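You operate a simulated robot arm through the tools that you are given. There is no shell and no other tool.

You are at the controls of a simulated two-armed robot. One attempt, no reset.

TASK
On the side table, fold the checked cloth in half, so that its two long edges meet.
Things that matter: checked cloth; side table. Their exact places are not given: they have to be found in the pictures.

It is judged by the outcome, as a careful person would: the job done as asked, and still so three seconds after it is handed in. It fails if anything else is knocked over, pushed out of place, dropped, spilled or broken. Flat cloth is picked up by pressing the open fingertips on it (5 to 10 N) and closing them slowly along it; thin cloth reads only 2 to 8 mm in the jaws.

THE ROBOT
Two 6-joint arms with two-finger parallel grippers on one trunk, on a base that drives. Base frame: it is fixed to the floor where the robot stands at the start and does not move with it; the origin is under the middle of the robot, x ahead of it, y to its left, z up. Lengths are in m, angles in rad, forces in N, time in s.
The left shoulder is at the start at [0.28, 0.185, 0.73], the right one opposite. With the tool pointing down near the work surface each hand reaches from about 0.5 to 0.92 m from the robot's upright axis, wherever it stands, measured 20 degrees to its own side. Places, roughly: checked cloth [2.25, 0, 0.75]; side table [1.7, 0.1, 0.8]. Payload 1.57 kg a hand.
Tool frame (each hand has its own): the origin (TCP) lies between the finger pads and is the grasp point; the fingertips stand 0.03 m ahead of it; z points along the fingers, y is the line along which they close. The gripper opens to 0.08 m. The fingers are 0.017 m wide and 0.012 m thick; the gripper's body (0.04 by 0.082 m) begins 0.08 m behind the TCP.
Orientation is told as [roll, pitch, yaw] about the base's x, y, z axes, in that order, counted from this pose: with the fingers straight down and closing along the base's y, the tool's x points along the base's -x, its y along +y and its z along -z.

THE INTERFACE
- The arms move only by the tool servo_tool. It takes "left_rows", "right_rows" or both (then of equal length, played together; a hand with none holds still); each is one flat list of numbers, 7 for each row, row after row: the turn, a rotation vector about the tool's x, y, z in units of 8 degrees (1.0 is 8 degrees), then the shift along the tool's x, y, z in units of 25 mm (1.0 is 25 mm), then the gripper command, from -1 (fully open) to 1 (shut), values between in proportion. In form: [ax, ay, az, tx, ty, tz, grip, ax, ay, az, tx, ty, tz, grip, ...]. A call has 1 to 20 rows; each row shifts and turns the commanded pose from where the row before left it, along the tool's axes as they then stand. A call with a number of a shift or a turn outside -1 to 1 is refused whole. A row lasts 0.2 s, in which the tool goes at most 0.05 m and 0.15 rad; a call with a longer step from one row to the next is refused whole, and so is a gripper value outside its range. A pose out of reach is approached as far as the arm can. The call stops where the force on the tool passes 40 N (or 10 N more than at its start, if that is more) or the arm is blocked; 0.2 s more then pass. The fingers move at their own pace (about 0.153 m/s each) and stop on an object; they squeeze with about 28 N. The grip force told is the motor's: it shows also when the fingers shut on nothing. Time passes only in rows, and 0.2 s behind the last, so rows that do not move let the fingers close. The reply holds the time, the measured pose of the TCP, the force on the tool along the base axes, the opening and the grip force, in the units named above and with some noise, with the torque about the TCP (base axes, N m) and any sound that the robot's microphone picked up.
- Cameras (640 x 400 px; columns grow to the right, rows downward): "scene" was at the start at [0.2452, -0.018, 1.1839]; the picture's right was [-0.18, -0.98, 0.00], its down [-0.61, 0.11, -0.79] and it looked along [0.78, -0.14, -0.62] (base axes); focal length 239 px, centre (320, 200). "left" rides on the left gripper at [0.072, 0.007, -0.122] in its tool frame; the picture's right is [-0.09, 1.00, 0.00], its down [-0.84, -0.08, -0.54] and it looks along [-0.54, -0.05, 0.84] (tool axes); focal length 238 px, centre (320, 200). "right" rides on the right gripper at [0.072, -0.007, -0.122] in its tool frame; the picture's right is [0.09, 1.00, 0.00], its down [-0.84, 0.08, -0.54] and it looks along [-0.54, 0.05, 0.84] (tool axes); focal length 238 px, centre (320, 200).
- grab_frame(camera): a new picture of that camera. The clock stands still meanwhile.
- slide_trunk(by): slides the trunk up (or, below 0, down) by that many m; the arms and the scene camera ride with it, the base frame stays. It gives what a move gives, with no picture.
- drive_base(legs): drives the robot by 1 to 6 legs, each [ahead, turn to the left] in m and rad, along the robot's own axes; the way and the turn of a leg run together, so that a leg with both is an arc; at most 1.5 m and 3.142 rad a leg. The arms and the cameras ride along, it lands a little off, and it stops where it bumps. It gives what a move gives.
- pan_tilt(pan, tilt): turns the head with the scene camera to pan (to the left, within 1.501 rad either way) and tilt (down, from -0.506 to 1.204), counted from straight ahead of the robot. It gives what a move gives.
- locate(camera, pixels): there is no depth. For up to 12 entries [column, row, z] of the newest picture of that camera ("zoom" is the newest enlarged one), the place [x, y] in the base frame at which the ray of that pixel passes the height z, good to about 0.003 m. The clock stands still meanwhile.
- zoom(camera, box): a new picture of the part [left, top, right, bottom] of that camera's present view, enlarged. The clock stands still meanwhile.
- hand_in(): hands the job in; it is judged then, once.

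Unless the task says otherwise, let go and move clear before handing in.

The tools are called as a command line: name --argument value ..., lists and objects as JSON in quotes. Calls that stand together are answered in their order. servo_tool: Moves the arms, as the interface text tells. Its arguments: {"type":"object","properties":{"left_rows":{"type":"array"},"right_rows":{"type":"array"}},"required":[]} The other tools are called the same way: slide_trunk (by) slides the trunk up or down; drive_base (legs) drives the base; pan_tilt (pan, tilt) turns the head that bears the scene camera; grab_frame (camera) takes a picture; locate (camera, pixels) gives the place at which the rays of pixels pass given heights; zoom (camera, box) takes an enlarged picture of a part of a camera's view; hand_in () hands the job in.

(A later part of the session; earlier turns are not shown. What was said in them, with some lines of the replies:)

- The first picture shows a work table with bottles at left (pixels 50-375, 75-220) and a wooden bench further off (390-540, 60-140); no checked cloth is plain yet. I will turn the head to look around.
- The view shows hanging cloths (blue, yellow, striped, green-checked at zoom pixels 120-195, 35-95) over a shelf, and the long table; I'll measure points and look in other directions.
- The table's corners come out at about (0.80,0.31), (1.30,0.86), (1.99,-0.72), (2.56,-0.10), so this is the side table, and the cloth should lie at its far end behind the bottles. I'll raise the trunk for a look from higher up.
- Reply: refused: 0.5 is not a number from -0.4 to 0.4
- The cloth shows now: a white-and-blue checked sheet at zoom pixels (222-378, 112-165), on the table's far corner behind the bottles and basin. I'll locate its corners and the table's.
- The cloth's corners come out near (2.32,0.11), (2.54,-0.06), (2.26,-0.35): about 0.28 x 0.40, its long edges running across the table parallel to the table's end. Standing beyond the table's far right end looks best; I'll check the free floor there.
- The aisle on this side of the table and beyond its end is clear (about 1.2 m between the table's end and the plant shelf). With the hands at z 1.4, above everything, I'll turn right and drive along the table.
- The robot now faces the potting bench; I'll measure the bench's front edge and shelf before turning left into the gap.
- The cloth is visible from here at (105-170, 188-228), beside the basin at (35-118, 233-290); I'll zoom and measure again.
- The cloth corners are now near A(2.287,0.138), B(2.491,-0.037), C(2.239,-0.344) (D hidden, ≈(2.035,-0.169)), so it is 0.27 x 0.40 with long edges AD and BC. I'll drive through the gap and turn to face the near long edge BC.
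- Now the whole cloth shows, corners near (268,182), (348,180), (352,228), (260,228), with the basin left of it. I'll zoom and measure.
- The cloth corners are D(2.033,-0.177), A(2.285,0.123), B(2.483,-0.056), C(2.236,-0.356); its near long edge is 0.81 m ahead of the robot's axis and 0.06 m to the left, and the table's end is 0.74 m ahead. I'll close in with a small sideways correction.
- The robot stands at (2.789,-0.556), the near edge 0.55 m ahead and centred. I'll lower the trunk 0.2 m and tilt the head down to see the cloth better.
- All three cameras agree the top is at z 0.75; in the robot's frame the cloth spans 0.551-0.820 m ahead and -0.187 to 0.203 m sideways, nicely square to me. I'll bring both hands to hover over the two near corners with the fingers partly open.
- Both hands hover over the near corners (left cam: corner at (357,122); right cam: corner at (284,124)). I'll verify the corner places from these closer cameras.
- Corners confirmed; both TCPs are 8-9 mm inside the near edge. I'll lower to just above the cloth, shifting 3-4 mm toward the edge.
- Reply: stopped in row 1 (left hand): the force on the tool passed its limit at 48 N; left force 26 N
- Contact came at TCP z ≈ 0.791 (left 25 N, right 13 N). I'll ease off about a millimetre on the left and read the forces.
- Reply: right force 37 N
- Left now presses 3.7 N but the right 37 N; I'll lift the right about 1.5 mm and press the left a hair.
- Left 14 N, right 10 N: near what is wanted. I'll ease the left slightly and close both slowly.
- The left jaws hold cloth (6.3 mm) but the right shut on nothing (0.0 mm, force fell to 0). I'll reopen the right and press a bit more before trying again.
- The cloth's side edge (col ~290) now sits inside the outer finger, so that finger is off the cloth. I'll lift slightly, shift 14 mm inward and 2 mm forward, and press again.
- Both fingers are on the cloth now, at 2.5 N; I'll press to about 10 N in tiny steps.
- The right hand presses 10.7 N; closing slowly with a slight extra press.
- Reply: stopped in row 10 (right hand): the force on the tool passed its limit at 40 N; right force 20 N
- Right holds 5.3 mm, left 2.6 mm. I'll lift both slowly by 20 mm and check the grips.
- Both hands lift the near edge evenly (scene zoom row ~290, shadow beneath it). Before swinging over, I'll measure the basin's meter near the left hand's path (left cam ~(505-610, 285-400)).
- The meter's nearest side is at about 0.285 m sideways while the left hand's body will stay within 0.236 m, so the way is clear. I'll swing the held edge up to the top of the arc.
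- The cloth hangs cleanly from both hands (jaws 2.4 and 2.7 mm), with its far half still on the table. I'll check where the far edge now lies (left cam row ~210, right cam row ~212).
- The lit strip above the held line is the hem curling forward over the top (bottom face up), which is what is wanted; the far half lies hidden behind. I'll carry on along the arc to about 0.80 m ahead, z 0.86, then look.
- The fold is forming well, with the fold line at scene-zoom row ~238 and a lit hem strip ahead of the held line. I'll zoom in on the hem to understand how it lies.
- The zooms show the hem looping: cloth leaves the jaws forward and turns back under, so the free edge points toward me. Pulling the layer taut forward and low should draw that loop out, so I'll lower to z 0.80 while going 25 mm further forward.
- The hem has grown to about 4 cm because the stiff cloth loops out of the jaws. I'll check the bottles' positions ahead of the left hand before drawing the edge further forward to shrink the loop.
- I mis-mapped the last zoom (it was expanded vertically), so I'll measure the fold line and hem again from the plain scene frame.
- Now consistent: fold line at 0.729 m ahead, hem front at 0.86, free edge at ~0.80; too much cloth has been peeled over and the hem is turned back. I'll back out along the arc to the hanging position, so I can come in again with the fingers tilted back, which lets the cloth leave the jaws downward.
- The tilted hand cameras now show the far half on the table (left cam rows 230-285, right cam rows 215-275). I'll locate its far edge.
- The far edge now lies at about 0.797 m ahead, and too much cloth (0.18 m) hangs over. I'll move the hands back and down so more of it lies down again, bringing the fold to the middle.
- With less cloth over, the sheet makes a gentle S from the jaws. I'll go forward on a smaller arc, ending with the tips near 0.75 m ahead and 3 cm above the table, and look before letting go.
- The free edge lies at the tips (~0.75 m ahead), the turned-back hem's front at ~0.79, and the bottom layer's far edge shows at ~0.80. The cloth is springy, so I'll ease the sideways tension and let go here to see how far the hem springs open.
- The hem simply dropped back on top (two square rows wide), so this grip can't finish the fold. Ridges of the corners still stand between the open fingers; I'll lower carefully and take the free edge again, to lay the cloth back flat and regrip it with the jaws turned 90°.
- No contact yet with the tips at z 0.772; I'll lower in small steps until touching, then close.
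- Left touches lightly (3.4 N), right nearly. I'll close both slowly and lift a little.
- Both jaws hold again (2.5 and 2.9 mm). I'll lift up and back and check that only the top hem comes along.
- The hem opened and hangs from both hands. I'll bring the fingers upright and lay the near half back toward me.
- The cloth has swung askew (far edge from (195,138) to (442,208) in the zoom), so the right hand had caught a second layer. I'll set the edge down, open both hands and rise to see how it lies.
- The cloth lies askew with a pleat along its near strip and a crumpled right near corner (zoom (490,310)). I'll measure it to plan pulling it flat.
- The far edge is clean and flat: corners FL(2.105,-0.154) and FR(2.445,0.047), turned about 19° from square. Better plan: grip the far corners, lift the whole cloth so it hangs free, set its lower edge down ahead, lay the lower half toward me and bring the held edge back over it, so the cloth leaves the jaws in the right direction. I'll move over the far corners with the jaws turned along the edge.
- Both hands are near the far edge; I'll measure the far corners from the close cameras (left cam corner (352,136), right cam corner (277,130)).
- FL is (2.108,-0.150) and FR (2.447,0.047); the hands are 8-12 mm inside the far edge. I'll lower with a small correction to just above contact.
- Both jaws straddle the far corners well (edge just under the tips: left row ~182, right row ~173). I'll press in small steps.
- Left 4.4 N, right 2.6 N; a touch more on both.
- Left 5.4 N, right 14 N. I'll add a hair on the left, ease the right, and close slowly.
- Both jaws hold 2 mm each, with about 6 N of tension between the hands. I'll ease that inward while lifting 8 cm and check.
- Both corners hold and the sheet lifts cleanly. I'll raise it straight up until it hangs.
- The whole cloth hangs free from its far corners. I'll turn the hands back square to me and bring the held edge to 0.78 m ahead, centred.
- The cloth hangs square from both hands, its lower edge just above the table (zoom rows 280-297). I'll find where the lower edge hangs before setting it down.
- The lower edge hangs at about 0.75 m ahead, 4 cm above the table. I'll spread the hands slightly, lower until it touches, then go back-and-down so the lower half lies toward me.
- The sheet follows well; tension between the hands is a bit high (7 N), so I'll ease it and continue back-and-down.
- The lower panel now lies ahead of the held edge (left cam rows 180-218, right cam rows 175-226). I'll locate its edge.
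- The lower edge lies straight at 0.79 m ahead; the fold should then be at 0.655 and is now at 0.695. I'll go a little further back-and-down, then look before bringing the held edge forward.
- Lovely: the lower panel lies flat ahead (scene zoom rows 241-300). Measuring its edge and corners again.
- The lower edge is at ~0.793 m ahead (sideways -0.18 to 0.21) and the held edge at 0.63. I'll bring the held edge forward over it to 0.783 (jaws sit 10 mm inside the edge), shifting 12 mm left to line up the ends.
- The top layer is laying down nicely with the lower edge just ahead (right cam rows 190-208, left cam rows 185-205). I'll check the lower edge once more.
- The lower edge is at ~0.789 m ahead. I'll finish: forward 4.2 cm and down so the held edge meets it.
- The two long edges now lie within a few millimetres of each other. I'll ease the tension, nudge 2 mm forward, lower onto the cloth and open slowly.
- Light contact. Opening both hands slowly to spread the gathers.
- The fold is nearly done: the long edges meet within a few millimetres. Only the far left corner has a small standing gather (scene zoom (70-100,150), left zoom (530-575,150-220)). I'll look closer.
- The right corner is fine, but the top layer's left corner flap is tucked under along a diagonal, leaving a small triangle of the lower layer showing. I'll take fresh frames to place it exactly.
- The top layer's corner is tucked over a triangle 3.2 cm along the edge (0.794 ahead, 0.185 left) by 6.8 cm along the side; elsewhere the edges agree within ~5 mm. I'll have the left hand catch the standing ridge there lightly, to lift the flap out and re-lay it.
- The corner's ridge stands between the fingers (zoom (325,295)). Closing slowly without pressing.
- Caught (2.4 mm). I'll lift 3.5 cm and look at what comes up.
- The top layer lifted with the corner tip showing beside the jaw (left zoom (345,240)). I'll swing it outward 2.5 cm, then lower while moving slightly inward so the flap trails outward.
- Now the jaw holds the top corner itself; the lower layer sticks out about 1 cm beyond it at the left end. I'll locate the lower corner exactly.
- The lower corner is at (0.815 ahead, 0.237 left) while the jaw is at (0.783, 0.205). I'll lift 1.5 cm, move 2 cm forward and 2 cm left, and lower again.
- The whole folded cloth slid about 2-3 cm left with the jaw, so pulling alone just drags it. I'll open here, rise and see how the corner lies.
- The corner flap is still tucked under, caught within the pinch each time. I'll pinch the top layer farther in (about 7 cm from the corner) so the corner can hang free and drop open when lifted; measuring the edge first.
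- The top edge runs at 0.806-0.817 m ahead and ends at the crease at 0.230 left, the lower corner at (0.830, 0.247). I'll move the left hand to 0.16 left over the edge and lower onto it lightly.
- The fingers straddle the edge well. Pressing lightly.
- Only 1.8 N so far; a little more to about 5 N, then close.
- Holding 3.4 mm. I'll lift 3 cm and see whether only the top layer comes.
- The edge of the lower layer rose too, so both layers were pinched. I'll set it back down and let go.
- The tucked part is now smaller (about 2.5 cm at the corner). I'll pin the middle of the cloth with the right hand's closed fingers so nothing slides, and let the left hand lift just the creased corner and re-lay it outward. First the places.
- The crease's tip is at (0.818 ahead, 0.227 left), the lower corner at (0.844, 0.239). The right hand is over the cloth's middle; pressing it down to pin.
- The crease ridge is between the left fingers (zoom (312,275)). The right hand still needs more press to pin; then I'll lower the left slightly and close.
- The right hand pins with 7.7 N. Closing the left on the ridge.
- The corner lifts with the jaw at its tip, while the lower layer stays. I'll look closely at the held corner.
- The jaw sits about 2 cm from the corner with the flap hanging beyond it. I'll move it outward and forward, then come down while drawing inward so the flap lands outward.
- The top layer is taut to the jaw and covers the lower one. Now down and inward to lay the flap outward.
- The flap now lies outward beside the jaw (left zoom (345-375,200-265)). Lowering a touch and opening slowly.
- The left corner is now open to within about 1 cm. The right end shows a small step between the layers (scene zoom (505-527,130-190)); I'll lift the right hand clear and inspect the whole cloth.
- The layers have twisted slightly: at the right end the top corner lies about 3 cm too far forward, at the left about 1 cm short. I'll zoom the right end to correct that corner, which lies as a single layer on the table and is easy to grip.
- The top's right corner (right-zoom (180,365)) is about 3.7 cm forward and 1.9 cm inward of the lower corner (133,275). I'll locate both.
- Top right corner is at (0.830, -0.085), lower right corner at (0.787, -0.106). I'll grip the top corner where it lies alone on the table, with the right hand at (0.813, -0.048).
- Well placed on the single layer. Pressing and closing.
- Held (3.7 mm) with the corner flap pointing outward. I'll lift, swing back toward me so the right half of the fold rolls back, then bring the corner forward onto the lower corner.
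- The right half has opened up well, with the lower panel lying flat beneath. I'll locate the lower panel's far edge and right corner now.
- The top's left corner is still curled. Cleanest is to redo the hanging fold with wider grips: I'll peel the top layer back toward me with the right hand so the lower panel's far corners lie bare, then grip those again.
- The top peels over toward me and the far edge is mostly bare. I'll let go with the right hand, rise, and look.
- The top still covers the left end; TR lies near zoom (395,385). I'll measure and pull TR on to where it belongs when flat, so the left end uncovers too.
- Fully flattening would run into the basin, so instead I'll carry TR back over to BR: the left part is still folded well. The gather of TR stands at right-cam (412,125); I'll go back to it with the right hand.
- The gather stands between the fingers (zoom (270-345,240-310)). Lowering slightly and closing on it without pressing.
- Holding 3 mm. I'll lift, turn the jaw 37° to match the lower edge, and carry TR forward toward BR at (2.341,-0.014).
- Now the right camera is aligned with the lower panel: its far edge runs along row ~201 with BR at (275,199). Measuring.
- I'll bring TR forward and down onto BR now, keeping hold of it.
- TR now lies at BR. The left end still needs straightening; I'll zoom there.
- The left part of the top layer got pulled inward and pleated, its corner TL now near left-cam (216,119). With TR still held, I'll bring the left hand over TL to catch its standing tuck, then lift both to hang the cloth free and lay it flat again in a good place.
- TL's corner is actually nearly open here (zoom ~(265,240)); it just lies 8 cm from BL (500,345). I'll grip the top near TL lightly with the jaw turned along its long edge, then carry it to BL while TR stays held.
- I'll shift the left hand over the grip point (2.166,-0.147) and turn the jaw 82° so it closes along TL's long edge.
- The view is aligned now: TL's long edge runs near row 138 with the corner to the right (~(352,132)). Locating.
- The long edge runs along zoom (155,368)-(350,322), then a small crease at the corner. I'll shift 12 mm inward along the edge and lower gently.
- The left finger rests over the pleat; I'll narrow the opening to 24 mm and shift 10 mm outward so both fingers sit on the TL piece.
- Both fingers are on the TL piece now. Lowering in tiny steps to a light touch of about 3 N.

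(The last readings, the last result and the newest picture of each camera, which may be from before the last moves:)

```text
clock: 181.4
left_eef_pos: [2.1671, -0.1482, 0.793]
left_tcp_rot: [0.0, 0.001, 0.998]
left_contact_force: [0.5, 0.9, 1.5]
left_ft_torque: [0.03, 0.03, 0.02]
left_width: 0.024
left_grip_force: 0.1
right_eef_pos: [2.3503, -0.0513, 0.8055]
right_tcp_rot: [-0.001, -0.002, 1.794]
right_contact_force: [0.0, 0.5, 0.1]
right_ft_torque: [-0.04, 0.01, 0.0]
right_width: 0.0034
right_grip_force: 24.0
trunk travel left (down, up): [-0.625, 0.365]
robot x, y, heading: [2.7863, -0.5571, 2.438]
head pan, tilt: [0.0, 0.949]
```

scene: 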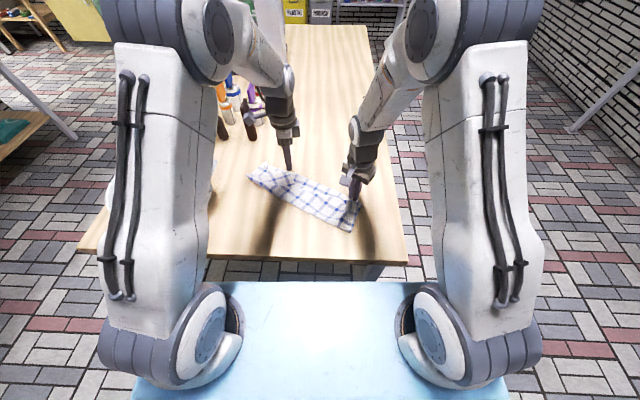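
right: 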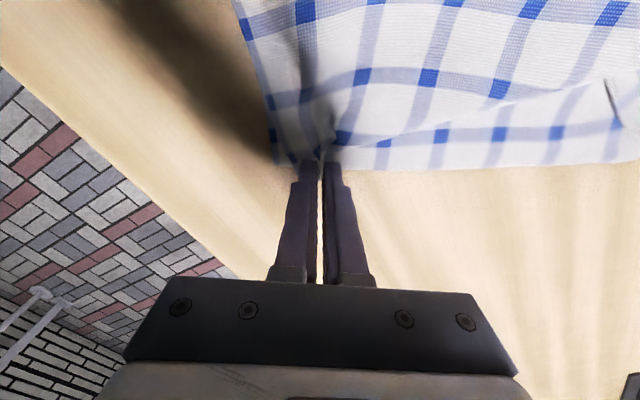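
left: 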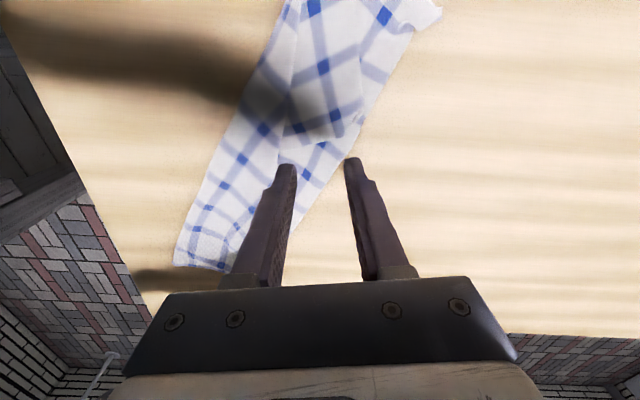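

Touching at 1.5 N; one more hair, then close slowly.

servo_tool --left_rows '[0, 0, 0, 0, 0, 0.012, 0.4, 0, 0, 0, 0, 0, 0, 0.4, 0, 0, 0, 0, 0, 0, 0.5, 0, 0, 0, 0, 0, 0, 0.58, 0, 0, 0, 0, 0, 0, 0.66, 0, 0, 0, 0, 0, 0, 0.74, 0, 0, 0, 0, 0, 0, 0.82, 0, 0, 0, 0, 0, 0, 0.9, 0, 0, 0, 0, 0, 0, 1, 0, 0, 0, 0, 0, 0, 1]'

zoom --camera "left" --box '[200, 60, 440, 210]'

```text
clock: 183.6
left_eef_pos: [2.1667, -0.1471, 0.7923]
left_tcp_rot: [0.001, 0.0, 0.997]
left_contact_force: [-0.7, -0.4, 1.8]
left_ft_torque: [0.02, 0.03, 0.0]
left_width: 0.0021
left_grip_force: 23.8
right_eef_pos: [2.3521, -0.052, 0.8032]
right_tcp_rot: [0.001, -0.003, 1.792]
right_contact_force: [-0.8, 0.0, 0.3]
right_ft_torque: [0.0, 0.0, 0.07]
right_width: 0.0033
right_grip_force: 24.5
trunk travel left (down, up): [-0.625, 0.365]
robot x, y, heading: [2.7895, -0.5565, 2.432]
head pan, tilt: [0.0, 0.949]
```

```text
2.67 times, centred on (320, 135) of left
```

zoom: 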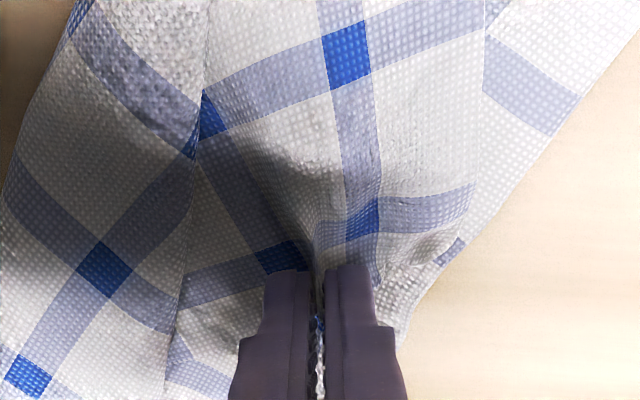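

Caught 2.1 mm: a single layer. I'll lift it 8 cm, turn the jaw back to match the lower edge, and look.

servo_tool --left_rows '[0, 0, 0, 0, 0, -0.3, 1, 0, 0, 0, 0, 0, -0.7, 1, 0, 0, 0, 0, 0, -0.8, 1, 0, 0, 0, 0, 0, -0.8, 1, 0, 0, 0, 0, 0, -0.6, 1, 0, 0, -0.83, 0, 0, 0, 1, 0, 0, -0.83, 0, 0, 0, 1, 0, 0, -0.83, 0, 0, 0, 1, 0, 0, -0.83, 0, 0, 0, 1, 0, 0, -0.83, 0, 0, 0, 1, 0, 0, -0.83, 0, 0, 0, 1, 0, 0, -0.83, 0, 0, 0, 1, 0, 0, -0.83, 0, 0, 0, 1, 0, 0, 0, 0, 0, 0, 1]'

grab_frame --camera "left"

zoom --camera "scene" --box '[220, 100, 400, 220]'

```text
clock: 186.6
left_eef_pos: [2.1697, -0.1479, 0.8727]
left_tcp_rot: [0.0, -0.001, 1.926]
left_contact_force: [-0.1, 0.5, -0.3]
left_ft_torque: [-0.02, 0.02, -0.03]
left_width: 0.0023
left_grip_force: 23.9
right_eef_pos: [2.3507, -0.052, 0.8031]
right_tcp_rot: [0.003, -0.002, 1.794]
right_contact_force: [0.0, 0.3, 0.3]
right_ft_torque: [0.0, 0.01, 0.0]
right_width: 0.0032
right_grip_force: 24.3
trunk travel left (down, up): [-0.625, 0.365]
robot x, y, heading: [2.7881, -0.5586, 2.438]
head pan, tilt: [0.0, 0.949]
```

```text
taken
```

left: 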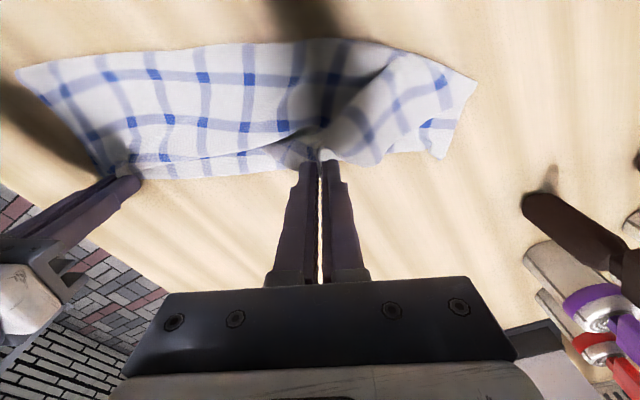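

```text
3.33 times, centred on (310, 160) of scene
```

zoom: 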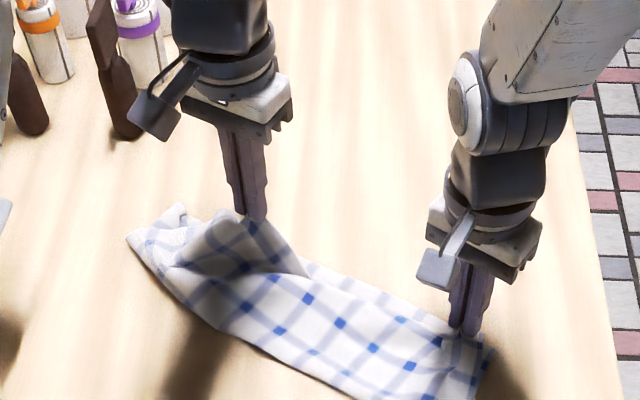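

Now the left view shows everything: BL at (443,157), the top held at the jaw with the TL flap hanging outward at (345-400,100-165). I'll recheck BL, then carry the corner out.

locate --camera "left" --pixels '[[443, 157, 0.753], [400, 153, 0.753], [220, 173, 0.753], [160, 178, 0.753], [476, 82, 0.755], [18, 75, 0.755]]'

servo_tool --left_rows '[0, 0, 0, -0.2, 0.7, -0.2, 1, 0, 0, 0, -0.2, 0.7, -0.2, 1, 0, 0, 0, -0.2, 0.7, 0, 1, 0, 0, 0, -0.2, 0.7, 0, 1, 0, 0, 0, 0, 0, 0, 1]'

grab_frame --camera "left"

zoom --camera "scene" --box '[220, 100, 400, 220]'

```text
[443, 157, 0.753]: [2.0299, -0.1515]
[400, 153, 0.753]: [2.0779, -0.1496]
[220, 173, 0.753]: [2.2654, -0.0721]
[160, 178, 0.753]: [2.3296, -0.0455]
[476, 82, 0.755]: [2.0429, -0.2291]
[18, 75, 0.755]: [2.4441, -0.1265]
```

```text
clock: 187.8
left_eef_pos: [2.0963, -0.1534, 0.8815]
left_tcp_rot: [-0.004, 0.003, 1.925]
left_contact_force: [13.2, 6.4, -4.8]
left_ft_torque: [0.17, -0.45, 0.03]
left_width: 0.0024
left_grip_force: 23.7
right_eef_pos: [2.35, -0.0524, 0.8042]
right_tcp_rot: [0.006, -0.003, 1.795]
right_contact_force: [-14.1, -4.5, 4.4]
right_ft_torque: [-0.2, 0.43, -0.11]
right_width: 0.0033
right_grip_force: 24.6
trunk travel left (down, up): [-0.625, 0.365]
robot x, y, heading: [2.7863, -0.5535, 2.432]
head pan, tilt: [0.0, 0.949]
```

```text
taken
```

left: 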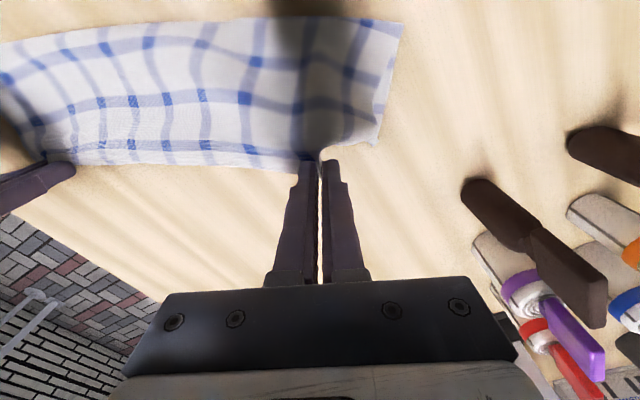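

```text
3.33 times, centred on (310, 160) of scene
```

zoom: 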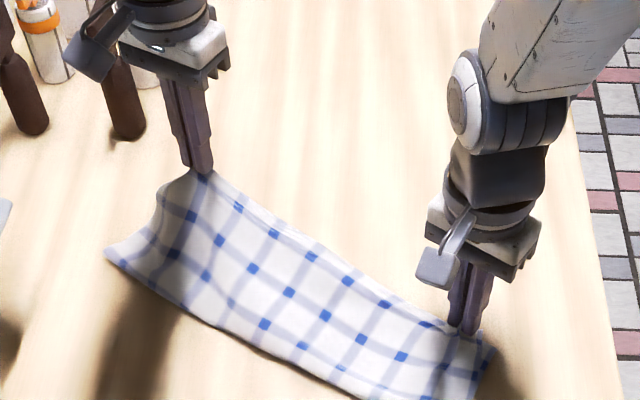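

The top layer is now straight and taut from TR to the left jaw, with the TL flap pointing outward. I'll bring the left jaw down and forward onto the lower edge, at (2.087,-0.142).

servo_tool --left_rows '[0, 0, 0, -0.1, -0.05, 0.7, 1, 0, 0, 0, -0.15, 0.05, 0.8, 1, 0, 0, 0, -0.15, 0.08, 0.8, 1, 0, 0, 0, -0.18, 0.1, 0.8, 1, 0, 0, 0, 0, 0, 0.15, 1, 0, 0, 0, 0, 0, 0, 1]'

grab_frame --camera "left"

zoom --camera "left" --box '[200, 60, 440, 210]'

zoom --camera "right" --box '[230, 60, 470, 210]'

zoom --camera "scene" --box '[220, 110, 400, 230]'

```text
clock: 189.2
left_eef_pos: [2.087, -0.141, 0.8011]
left_tcp_rot: [0.001, 0.001, 1.924]
left_contact_force: [7.1, 3.4, 0.1]
left_ft_torque: [0.09, -0.27, 0.01]
left_width: 0.0023
left_grip_force: 23.6
right_eef_pos: [2.3512, -0.0522, 0.8031]
right_tcp_rot: [0.002, -0.002, 1.795]
right_contact_force: [-8.0, -2.1, 0.5]
right_ft_torque: [-0.06, 0.28, -0.03]
right_width: 0.0031
right_grip_force: 24.6
trunk travel left (down, up): [-0.625, 0.365]
robot x, y, heading: [2.7924, -0.5522, 2.439]
head pan, tilt: [0.0, 0.949]
```

```text
taken
```

left: 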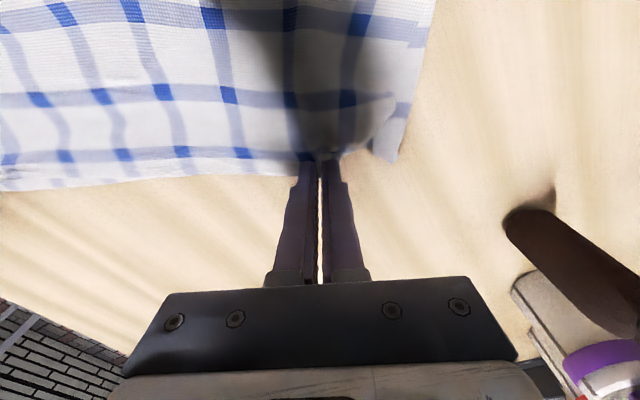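

```text
2.67 times, centred on (320, 135) of left
```

zoom: 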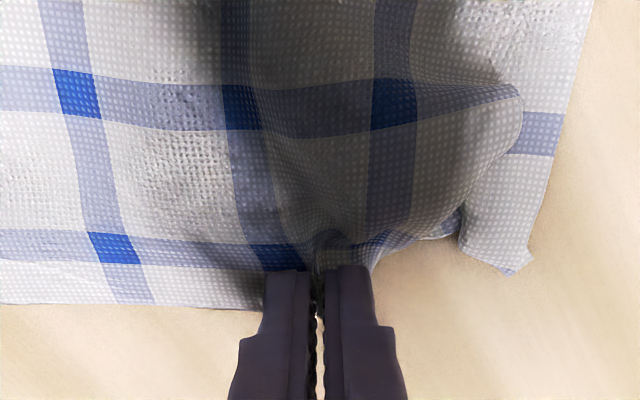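

```text
2.67 times, centred on (350, 135) of right
```

zoom: 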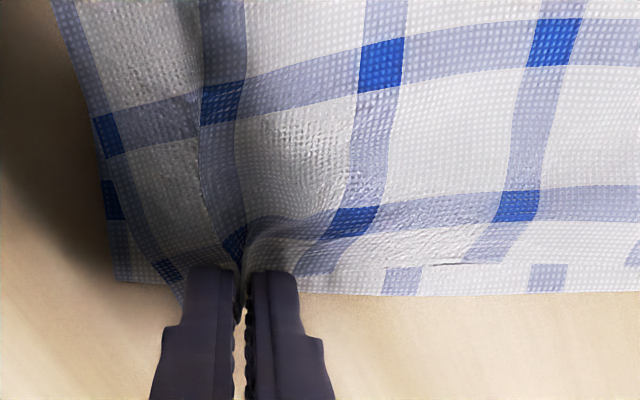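

```text
3.33 times, centred on (310, 170) of scene
```

zoom: 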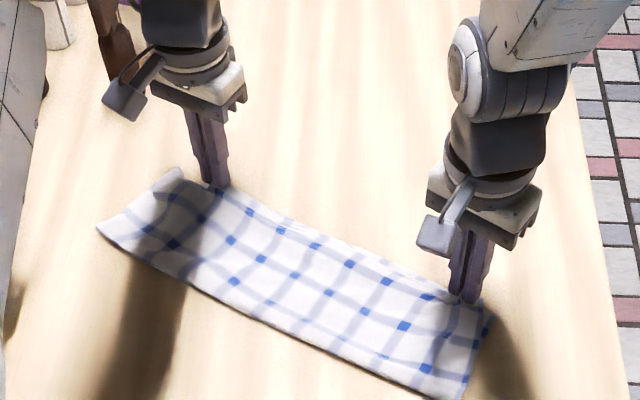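

Both ends now lie well: the TL corner is flat and within ~1.5 cm of BL, before the gathers are released. I'll lower both to touch and open slowly.

servo_tool --left_rows '[0, 0, 0, 0, -0.03, 0.15, 1, 0, 0, 0, 0, 0, 0.1, 1, 0, 0, 0, 0, 0, 0, 0.9, 0, 0, 0, 0, 0, 0, 0.8, 0, 0, 0, 0, 0, 0, 0.65, 0, 0, 0, 0, 0, 0, 0.5, 0, 0, 0, 0, 0, 0, 0.35, 0, 0, 0, 0, 0, 0, 0.2, 0, 0, 0, 0, 0, 0, 0.1, 0, 0, 0, 0, 0, 0, 0.1]' --right_rows '[0, 0, 0, 0, 0.03, 0.2, 1, 0, 0, 0, 0, 0, 0.1, 1, 0, 0, 0, 0, 0, 0, 0.9, 0, 0, 0, 0, 0, 0, 0.8, 0, 0, 0, 0, 0, 0, 0.65, 0, 0, 0, 0, 0, 0, 0.5, 0, 0, 0, 0, 0, 0, 0.35, 0, 0, 0, 0, 0, 0, 0.2, 0, 0, 0, 0, 0, 0, 0.1, 0, 0, 0, 0, 0, 0, 0.1]'

servo_tool --left_rows '[0, 0, 0, 0, 0, -0.3, 0.1, 0, 0, 0, 0, 0, -0.7, 0.1, 0, 0, 0, 0, 0, -1, 0.1, 0, 0, 0, 0, 0, -1, 0.1, 0, 0, 0, 0, 0, -1, 0.1, 0, 0, 0, 0, 0, 0, 0.1]' --right_rows '[0, 0, 0, 0, 0, -0.3, 0.1, 0, 0, 0, 0, 0, -0.7, 0.1, 0, 0, 0, 0, 0, -1, 0.1, 0, 0, 0, 0, 0, -1, 0.1, 0, 0, 0, 0, 0, -1, 0.1, 0, 0, 0, 0, 0, 0, 0.1]'

grab_frame --camera "left"

grab_frame --camera "right"

zoom --camera "scene" --box '[220, 120, 400, 240]'

```text
clock: 191.4
left_eef_pos: [2.0871, -0.1432, 0.7965]
left_tcp_rot: [0.0, 0.001, 1.923]
left_contact_force: [-0.4, 0.0, -0.8]
left_ft_torque: [0.03, 0.0, 0.01]
left_width: 0.0361
left_grip_force: 0.1
right_eef_pos: [2.3516, -0.051, 0.7959]
right_tcp_rot: [0.001, -0.003, 1.795]
right_contact_force: [0.1, -0.6, -0.2]
right_ft_torque: [-0.02, 0.02, 0.0]
right_width: 0.0357
right_grip_force: 0.1
trunk travel left (down, up): [-0.625, 0.365]
robot x, y, heading: [2.7876, -0.5546, 2.43]
head pan, tilt: [0.0, 0.949]
```

```text
clock: 192.8
left_eef_pos: [2.0854, -0.1403, 0.8941]
left_tcp_rot: [0.0, 0.002, 1.926]
left_contact_force: [0.0, -0.8, -0.5]
left_ft_torque: [0.01, 0.01, 0.02]
left_width: 0.036
left_grip_force: 0.1
right_eef_pos: [2.3521, -0.0524, 0.8953]
right_tcp_rot: [0.001, -0.002, 1.794]
right_contact_force: [-0.3, 0.3, -0.3]
right_ft_torque: [-0.01, 0.0, 0.0]
right_width: 0.0362
right_grip_force: 0.2
trunk travel left (down, up): [-0.625, 0.365]
robot x, y, heading: [2.7869, -0.5587, 2.437]
head pan, tilt: [0.0, 0.949]
```

```text
taken
```

left: 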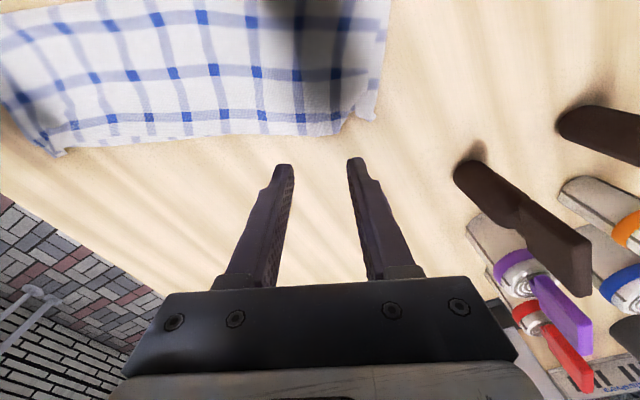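

```text
taken
```

right: 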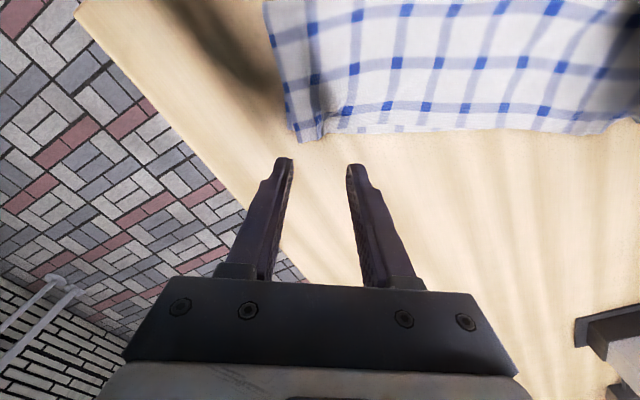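

```text
3.33 times, centred on (310, 180) of scene
```

zoom: 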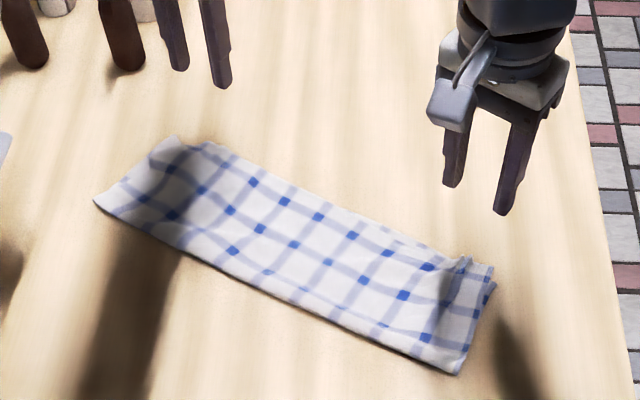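

That is a good fold: an even strip, both ends aligned. I'll zoom in on the corners.

zoom --camera "left" --box '[240, 40, 400, 140]'

zoom --camera "right" --box '[250, 40, 410, 150]'

zoom --camera "left" --box '[20, 40, 300, 180]'

zoom --camera "scene" --box '[300, 175, 380, 235]'

zoom --camera "scene" --box '[240, 150, 320, 210]'

```text
4.00 times, centred on (320, 90) of left
```

zoom: 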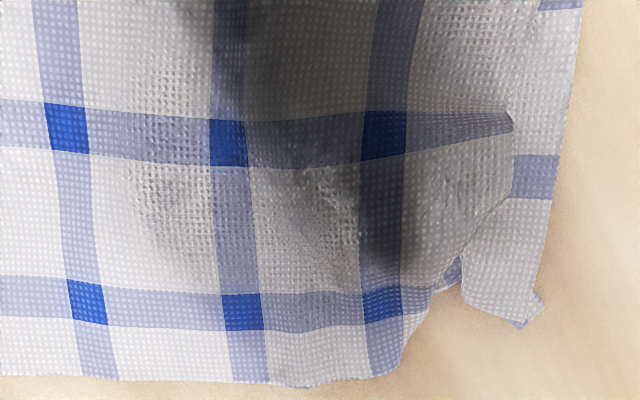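

```text
3.64 times, centred on (330, 95) of right
```

zoom: 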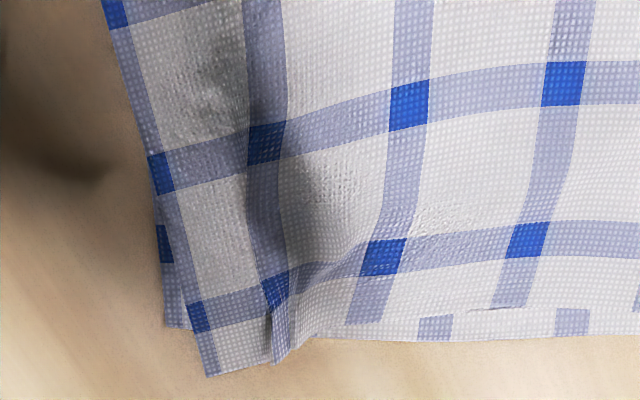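

```text
2.29 times, centred on (160, 110) of left
```

zoom: 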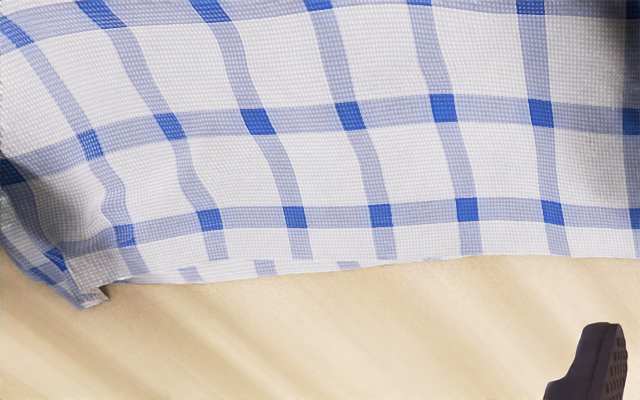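

```text
6.67 times, centred on (340, 205) of scene
```

zoom: 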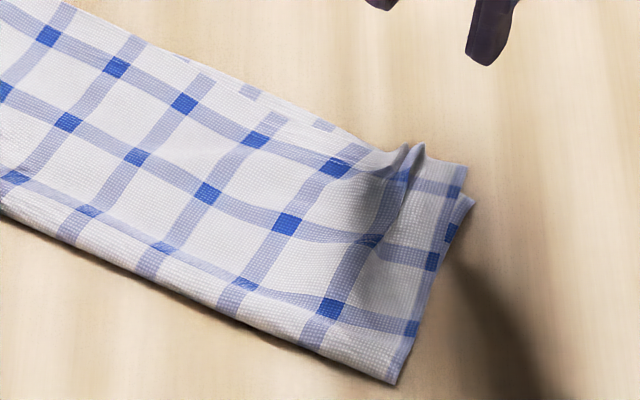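

```text
6.67 times, centred on (280, 180) of scene
```

zoom: 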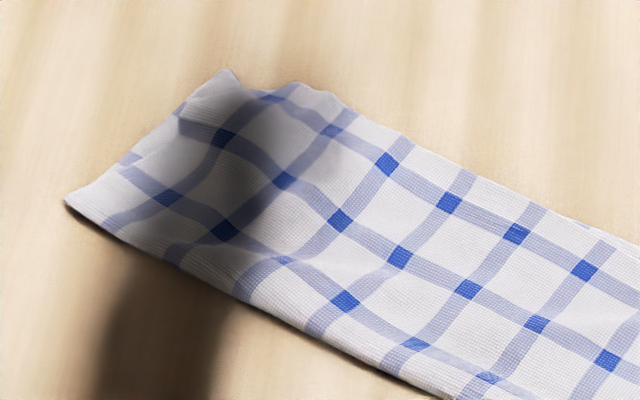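

The layers agree within roughly 1 cm along the whole length and at the right corner, with only a small (under 2 cm) turned-under bit at the left corner; further tugging would risk more than it gains. I'll raise both hands clear, draw them back and check the scene.

servo_tool --left_rows '[0, 0, 0, 0, 0, -1, 0.1, 0, 0, 0, 0, 0, -1, 0.1, 0, 0, 0, 0, 0, -1, 0.1, 0, 0, 0, 0, 0, -1, 0.1, 0, 0, 0, 0, 0, -1, 0.1, 0, 0, 0, 0, 0, -1, 0.1, 0, 0, -0.9, 0, 0, -0.8, 0.1, 0, 0, -0.9, 0, 0, -0.5, 0.1, 0, 0, -0.9, 0, 0, 0, 0.1, 0, 0, -0.9, 0, 0, 0, 0.1, 0, 0, 0, 0.9, 0.3, 0, 0.1, 0, 0, 0, 0.9, 0.3, 0, 0.1, 0, 0, 0, 0.9, 0.3, 0, 0.1, 0, 0, 0, 0.9, 0.3, 0, 0.1, 0, 0, 0, 0.9, 0.3, 0, 0.1, 0, 0, 0, 0, 0, 0, 0.1]' --right_rows '[0, 0, 0, 0, 0, -1, 0.1, 0, 0, 0, 0, 0, -1, 0.1, 0, 0, 0, 0, 0, -1, 0.1, 0, 0, 0, 0, 0, -1, 0.1, 0, 0, 0, 0, 0, -1, 0.1, 0, 0, 0, 0, 0, -1, 0.1, 0, 0, -0.9, 0, 0, -0.8, 0.1, 0, 0, -0.9, 0, 0, -0.5, 0.1, 0, 0, -0.9, 0, 0, 0, 0.1, 0, 0, -0.9, 0, 0, 0, 0.1, 0, 0, 0, 0, -0.7, 0, 0.1, 0, 0, 0, 0, -0.7, 0, 0.1, 0, 0, 0, 0, -0.7, 0, 0.1, 0, 0, 0, 0, -0.7, 0, 0.1, 0, 0, 0, 0, -0.7, 0, 0.1, 0, 0, 0, 0, 0, 0, 0.1]'

grab_frame --camera "scene"

zoom --camera "scene" --box '[220, 120, 400, 240]'

grab_frame --camera "left"

grab_frame --camera "right"

```text
clock: 196.2
left_eef_pos: [2.1478, -0.2411, 1.0775]
left_tcp_rot: [0.0, -0.003, 2.429]
left_contact_force: [0.4, 0.6, 0.0]
left_ft_torque: [-0.01, 0.0, -0.01]
left_width: 0.036
left_grip_force: 0.1
right_eef_pos: [2.4162, 0.0066, 1.0792]
right_tcp_rot: [0.0, -0.001, 2.297]
right_contact_force: [-0.6, -0.5, 0.4]
right_ft_torque: [0.03, 0.0, 0.02]
right_width: 0.0359
right_grip_force: 0.1
trunk travel left (down, up): [-0.625, 0.365]
robot x, y, heading: [2.7871, -0.5572, 2.436]
head pan, tilt: [0.0, 0.949]
```

```text
taken
```

scene: 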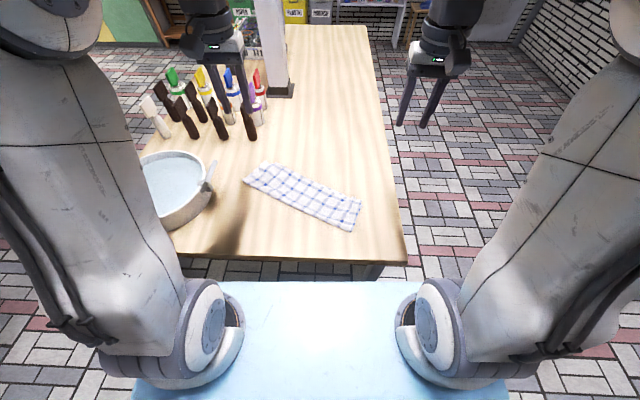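

```text
3.33 times, centred on (310, 180) of scene
```

zoom: 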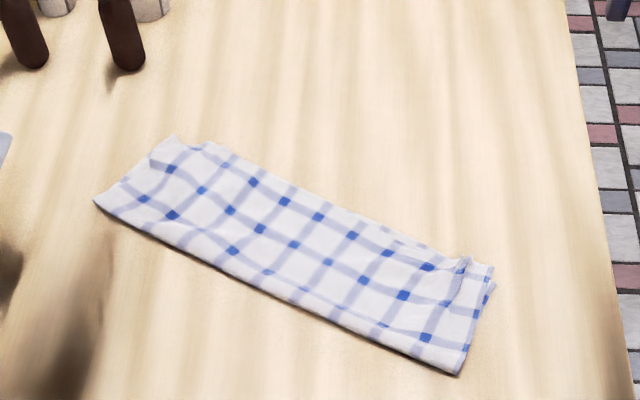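

```text
taken
```

left: 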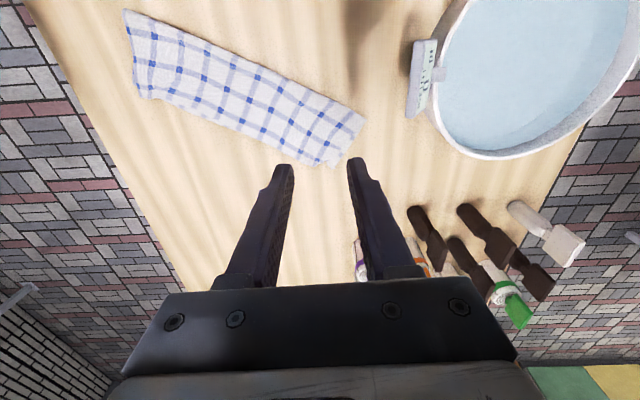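

```text
taken
```

right: 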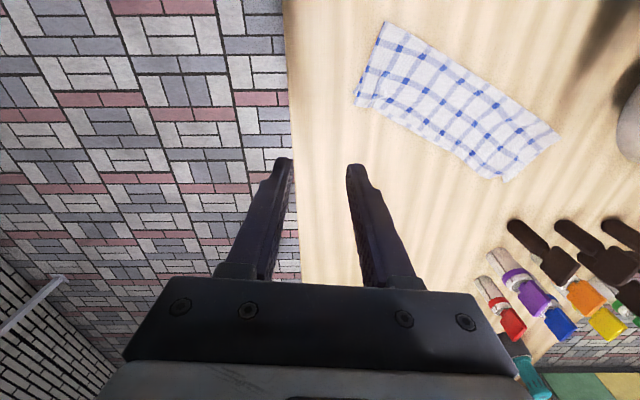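

The cloth lies as an even half-width strip (zoom corners (95,203), (458,374), (492,272), (178,138)), its long edges together. The bottles, basin and meter stand untouched and both hands are empty and clear, so I hand in.

hand_in

```text
The job is handed in.
```

The checked cloth is folded in half on the side table with its two long edges together, and I've handed the job in.

- **Edges:** along most of the length the two layers agree to within about 1 cm. The worst spots are about 1.3 cm, at the two ends.
- **Left corner:** the top layer's left corner is still turned under by just under 2 cm. I left it, because earlier attempts to fix that corner twisted or shifted the whole cloth.
- **Right end:** a small ridge is left where the gripper let go.
- **Position:** the folded cloth now sits slightly turned and a little away from where it started, because it slid during the refolding.
- **Everything else:** in the last pictures the bottles, basin and meter are all still standing in place. Both hands are empty and clear of the table.
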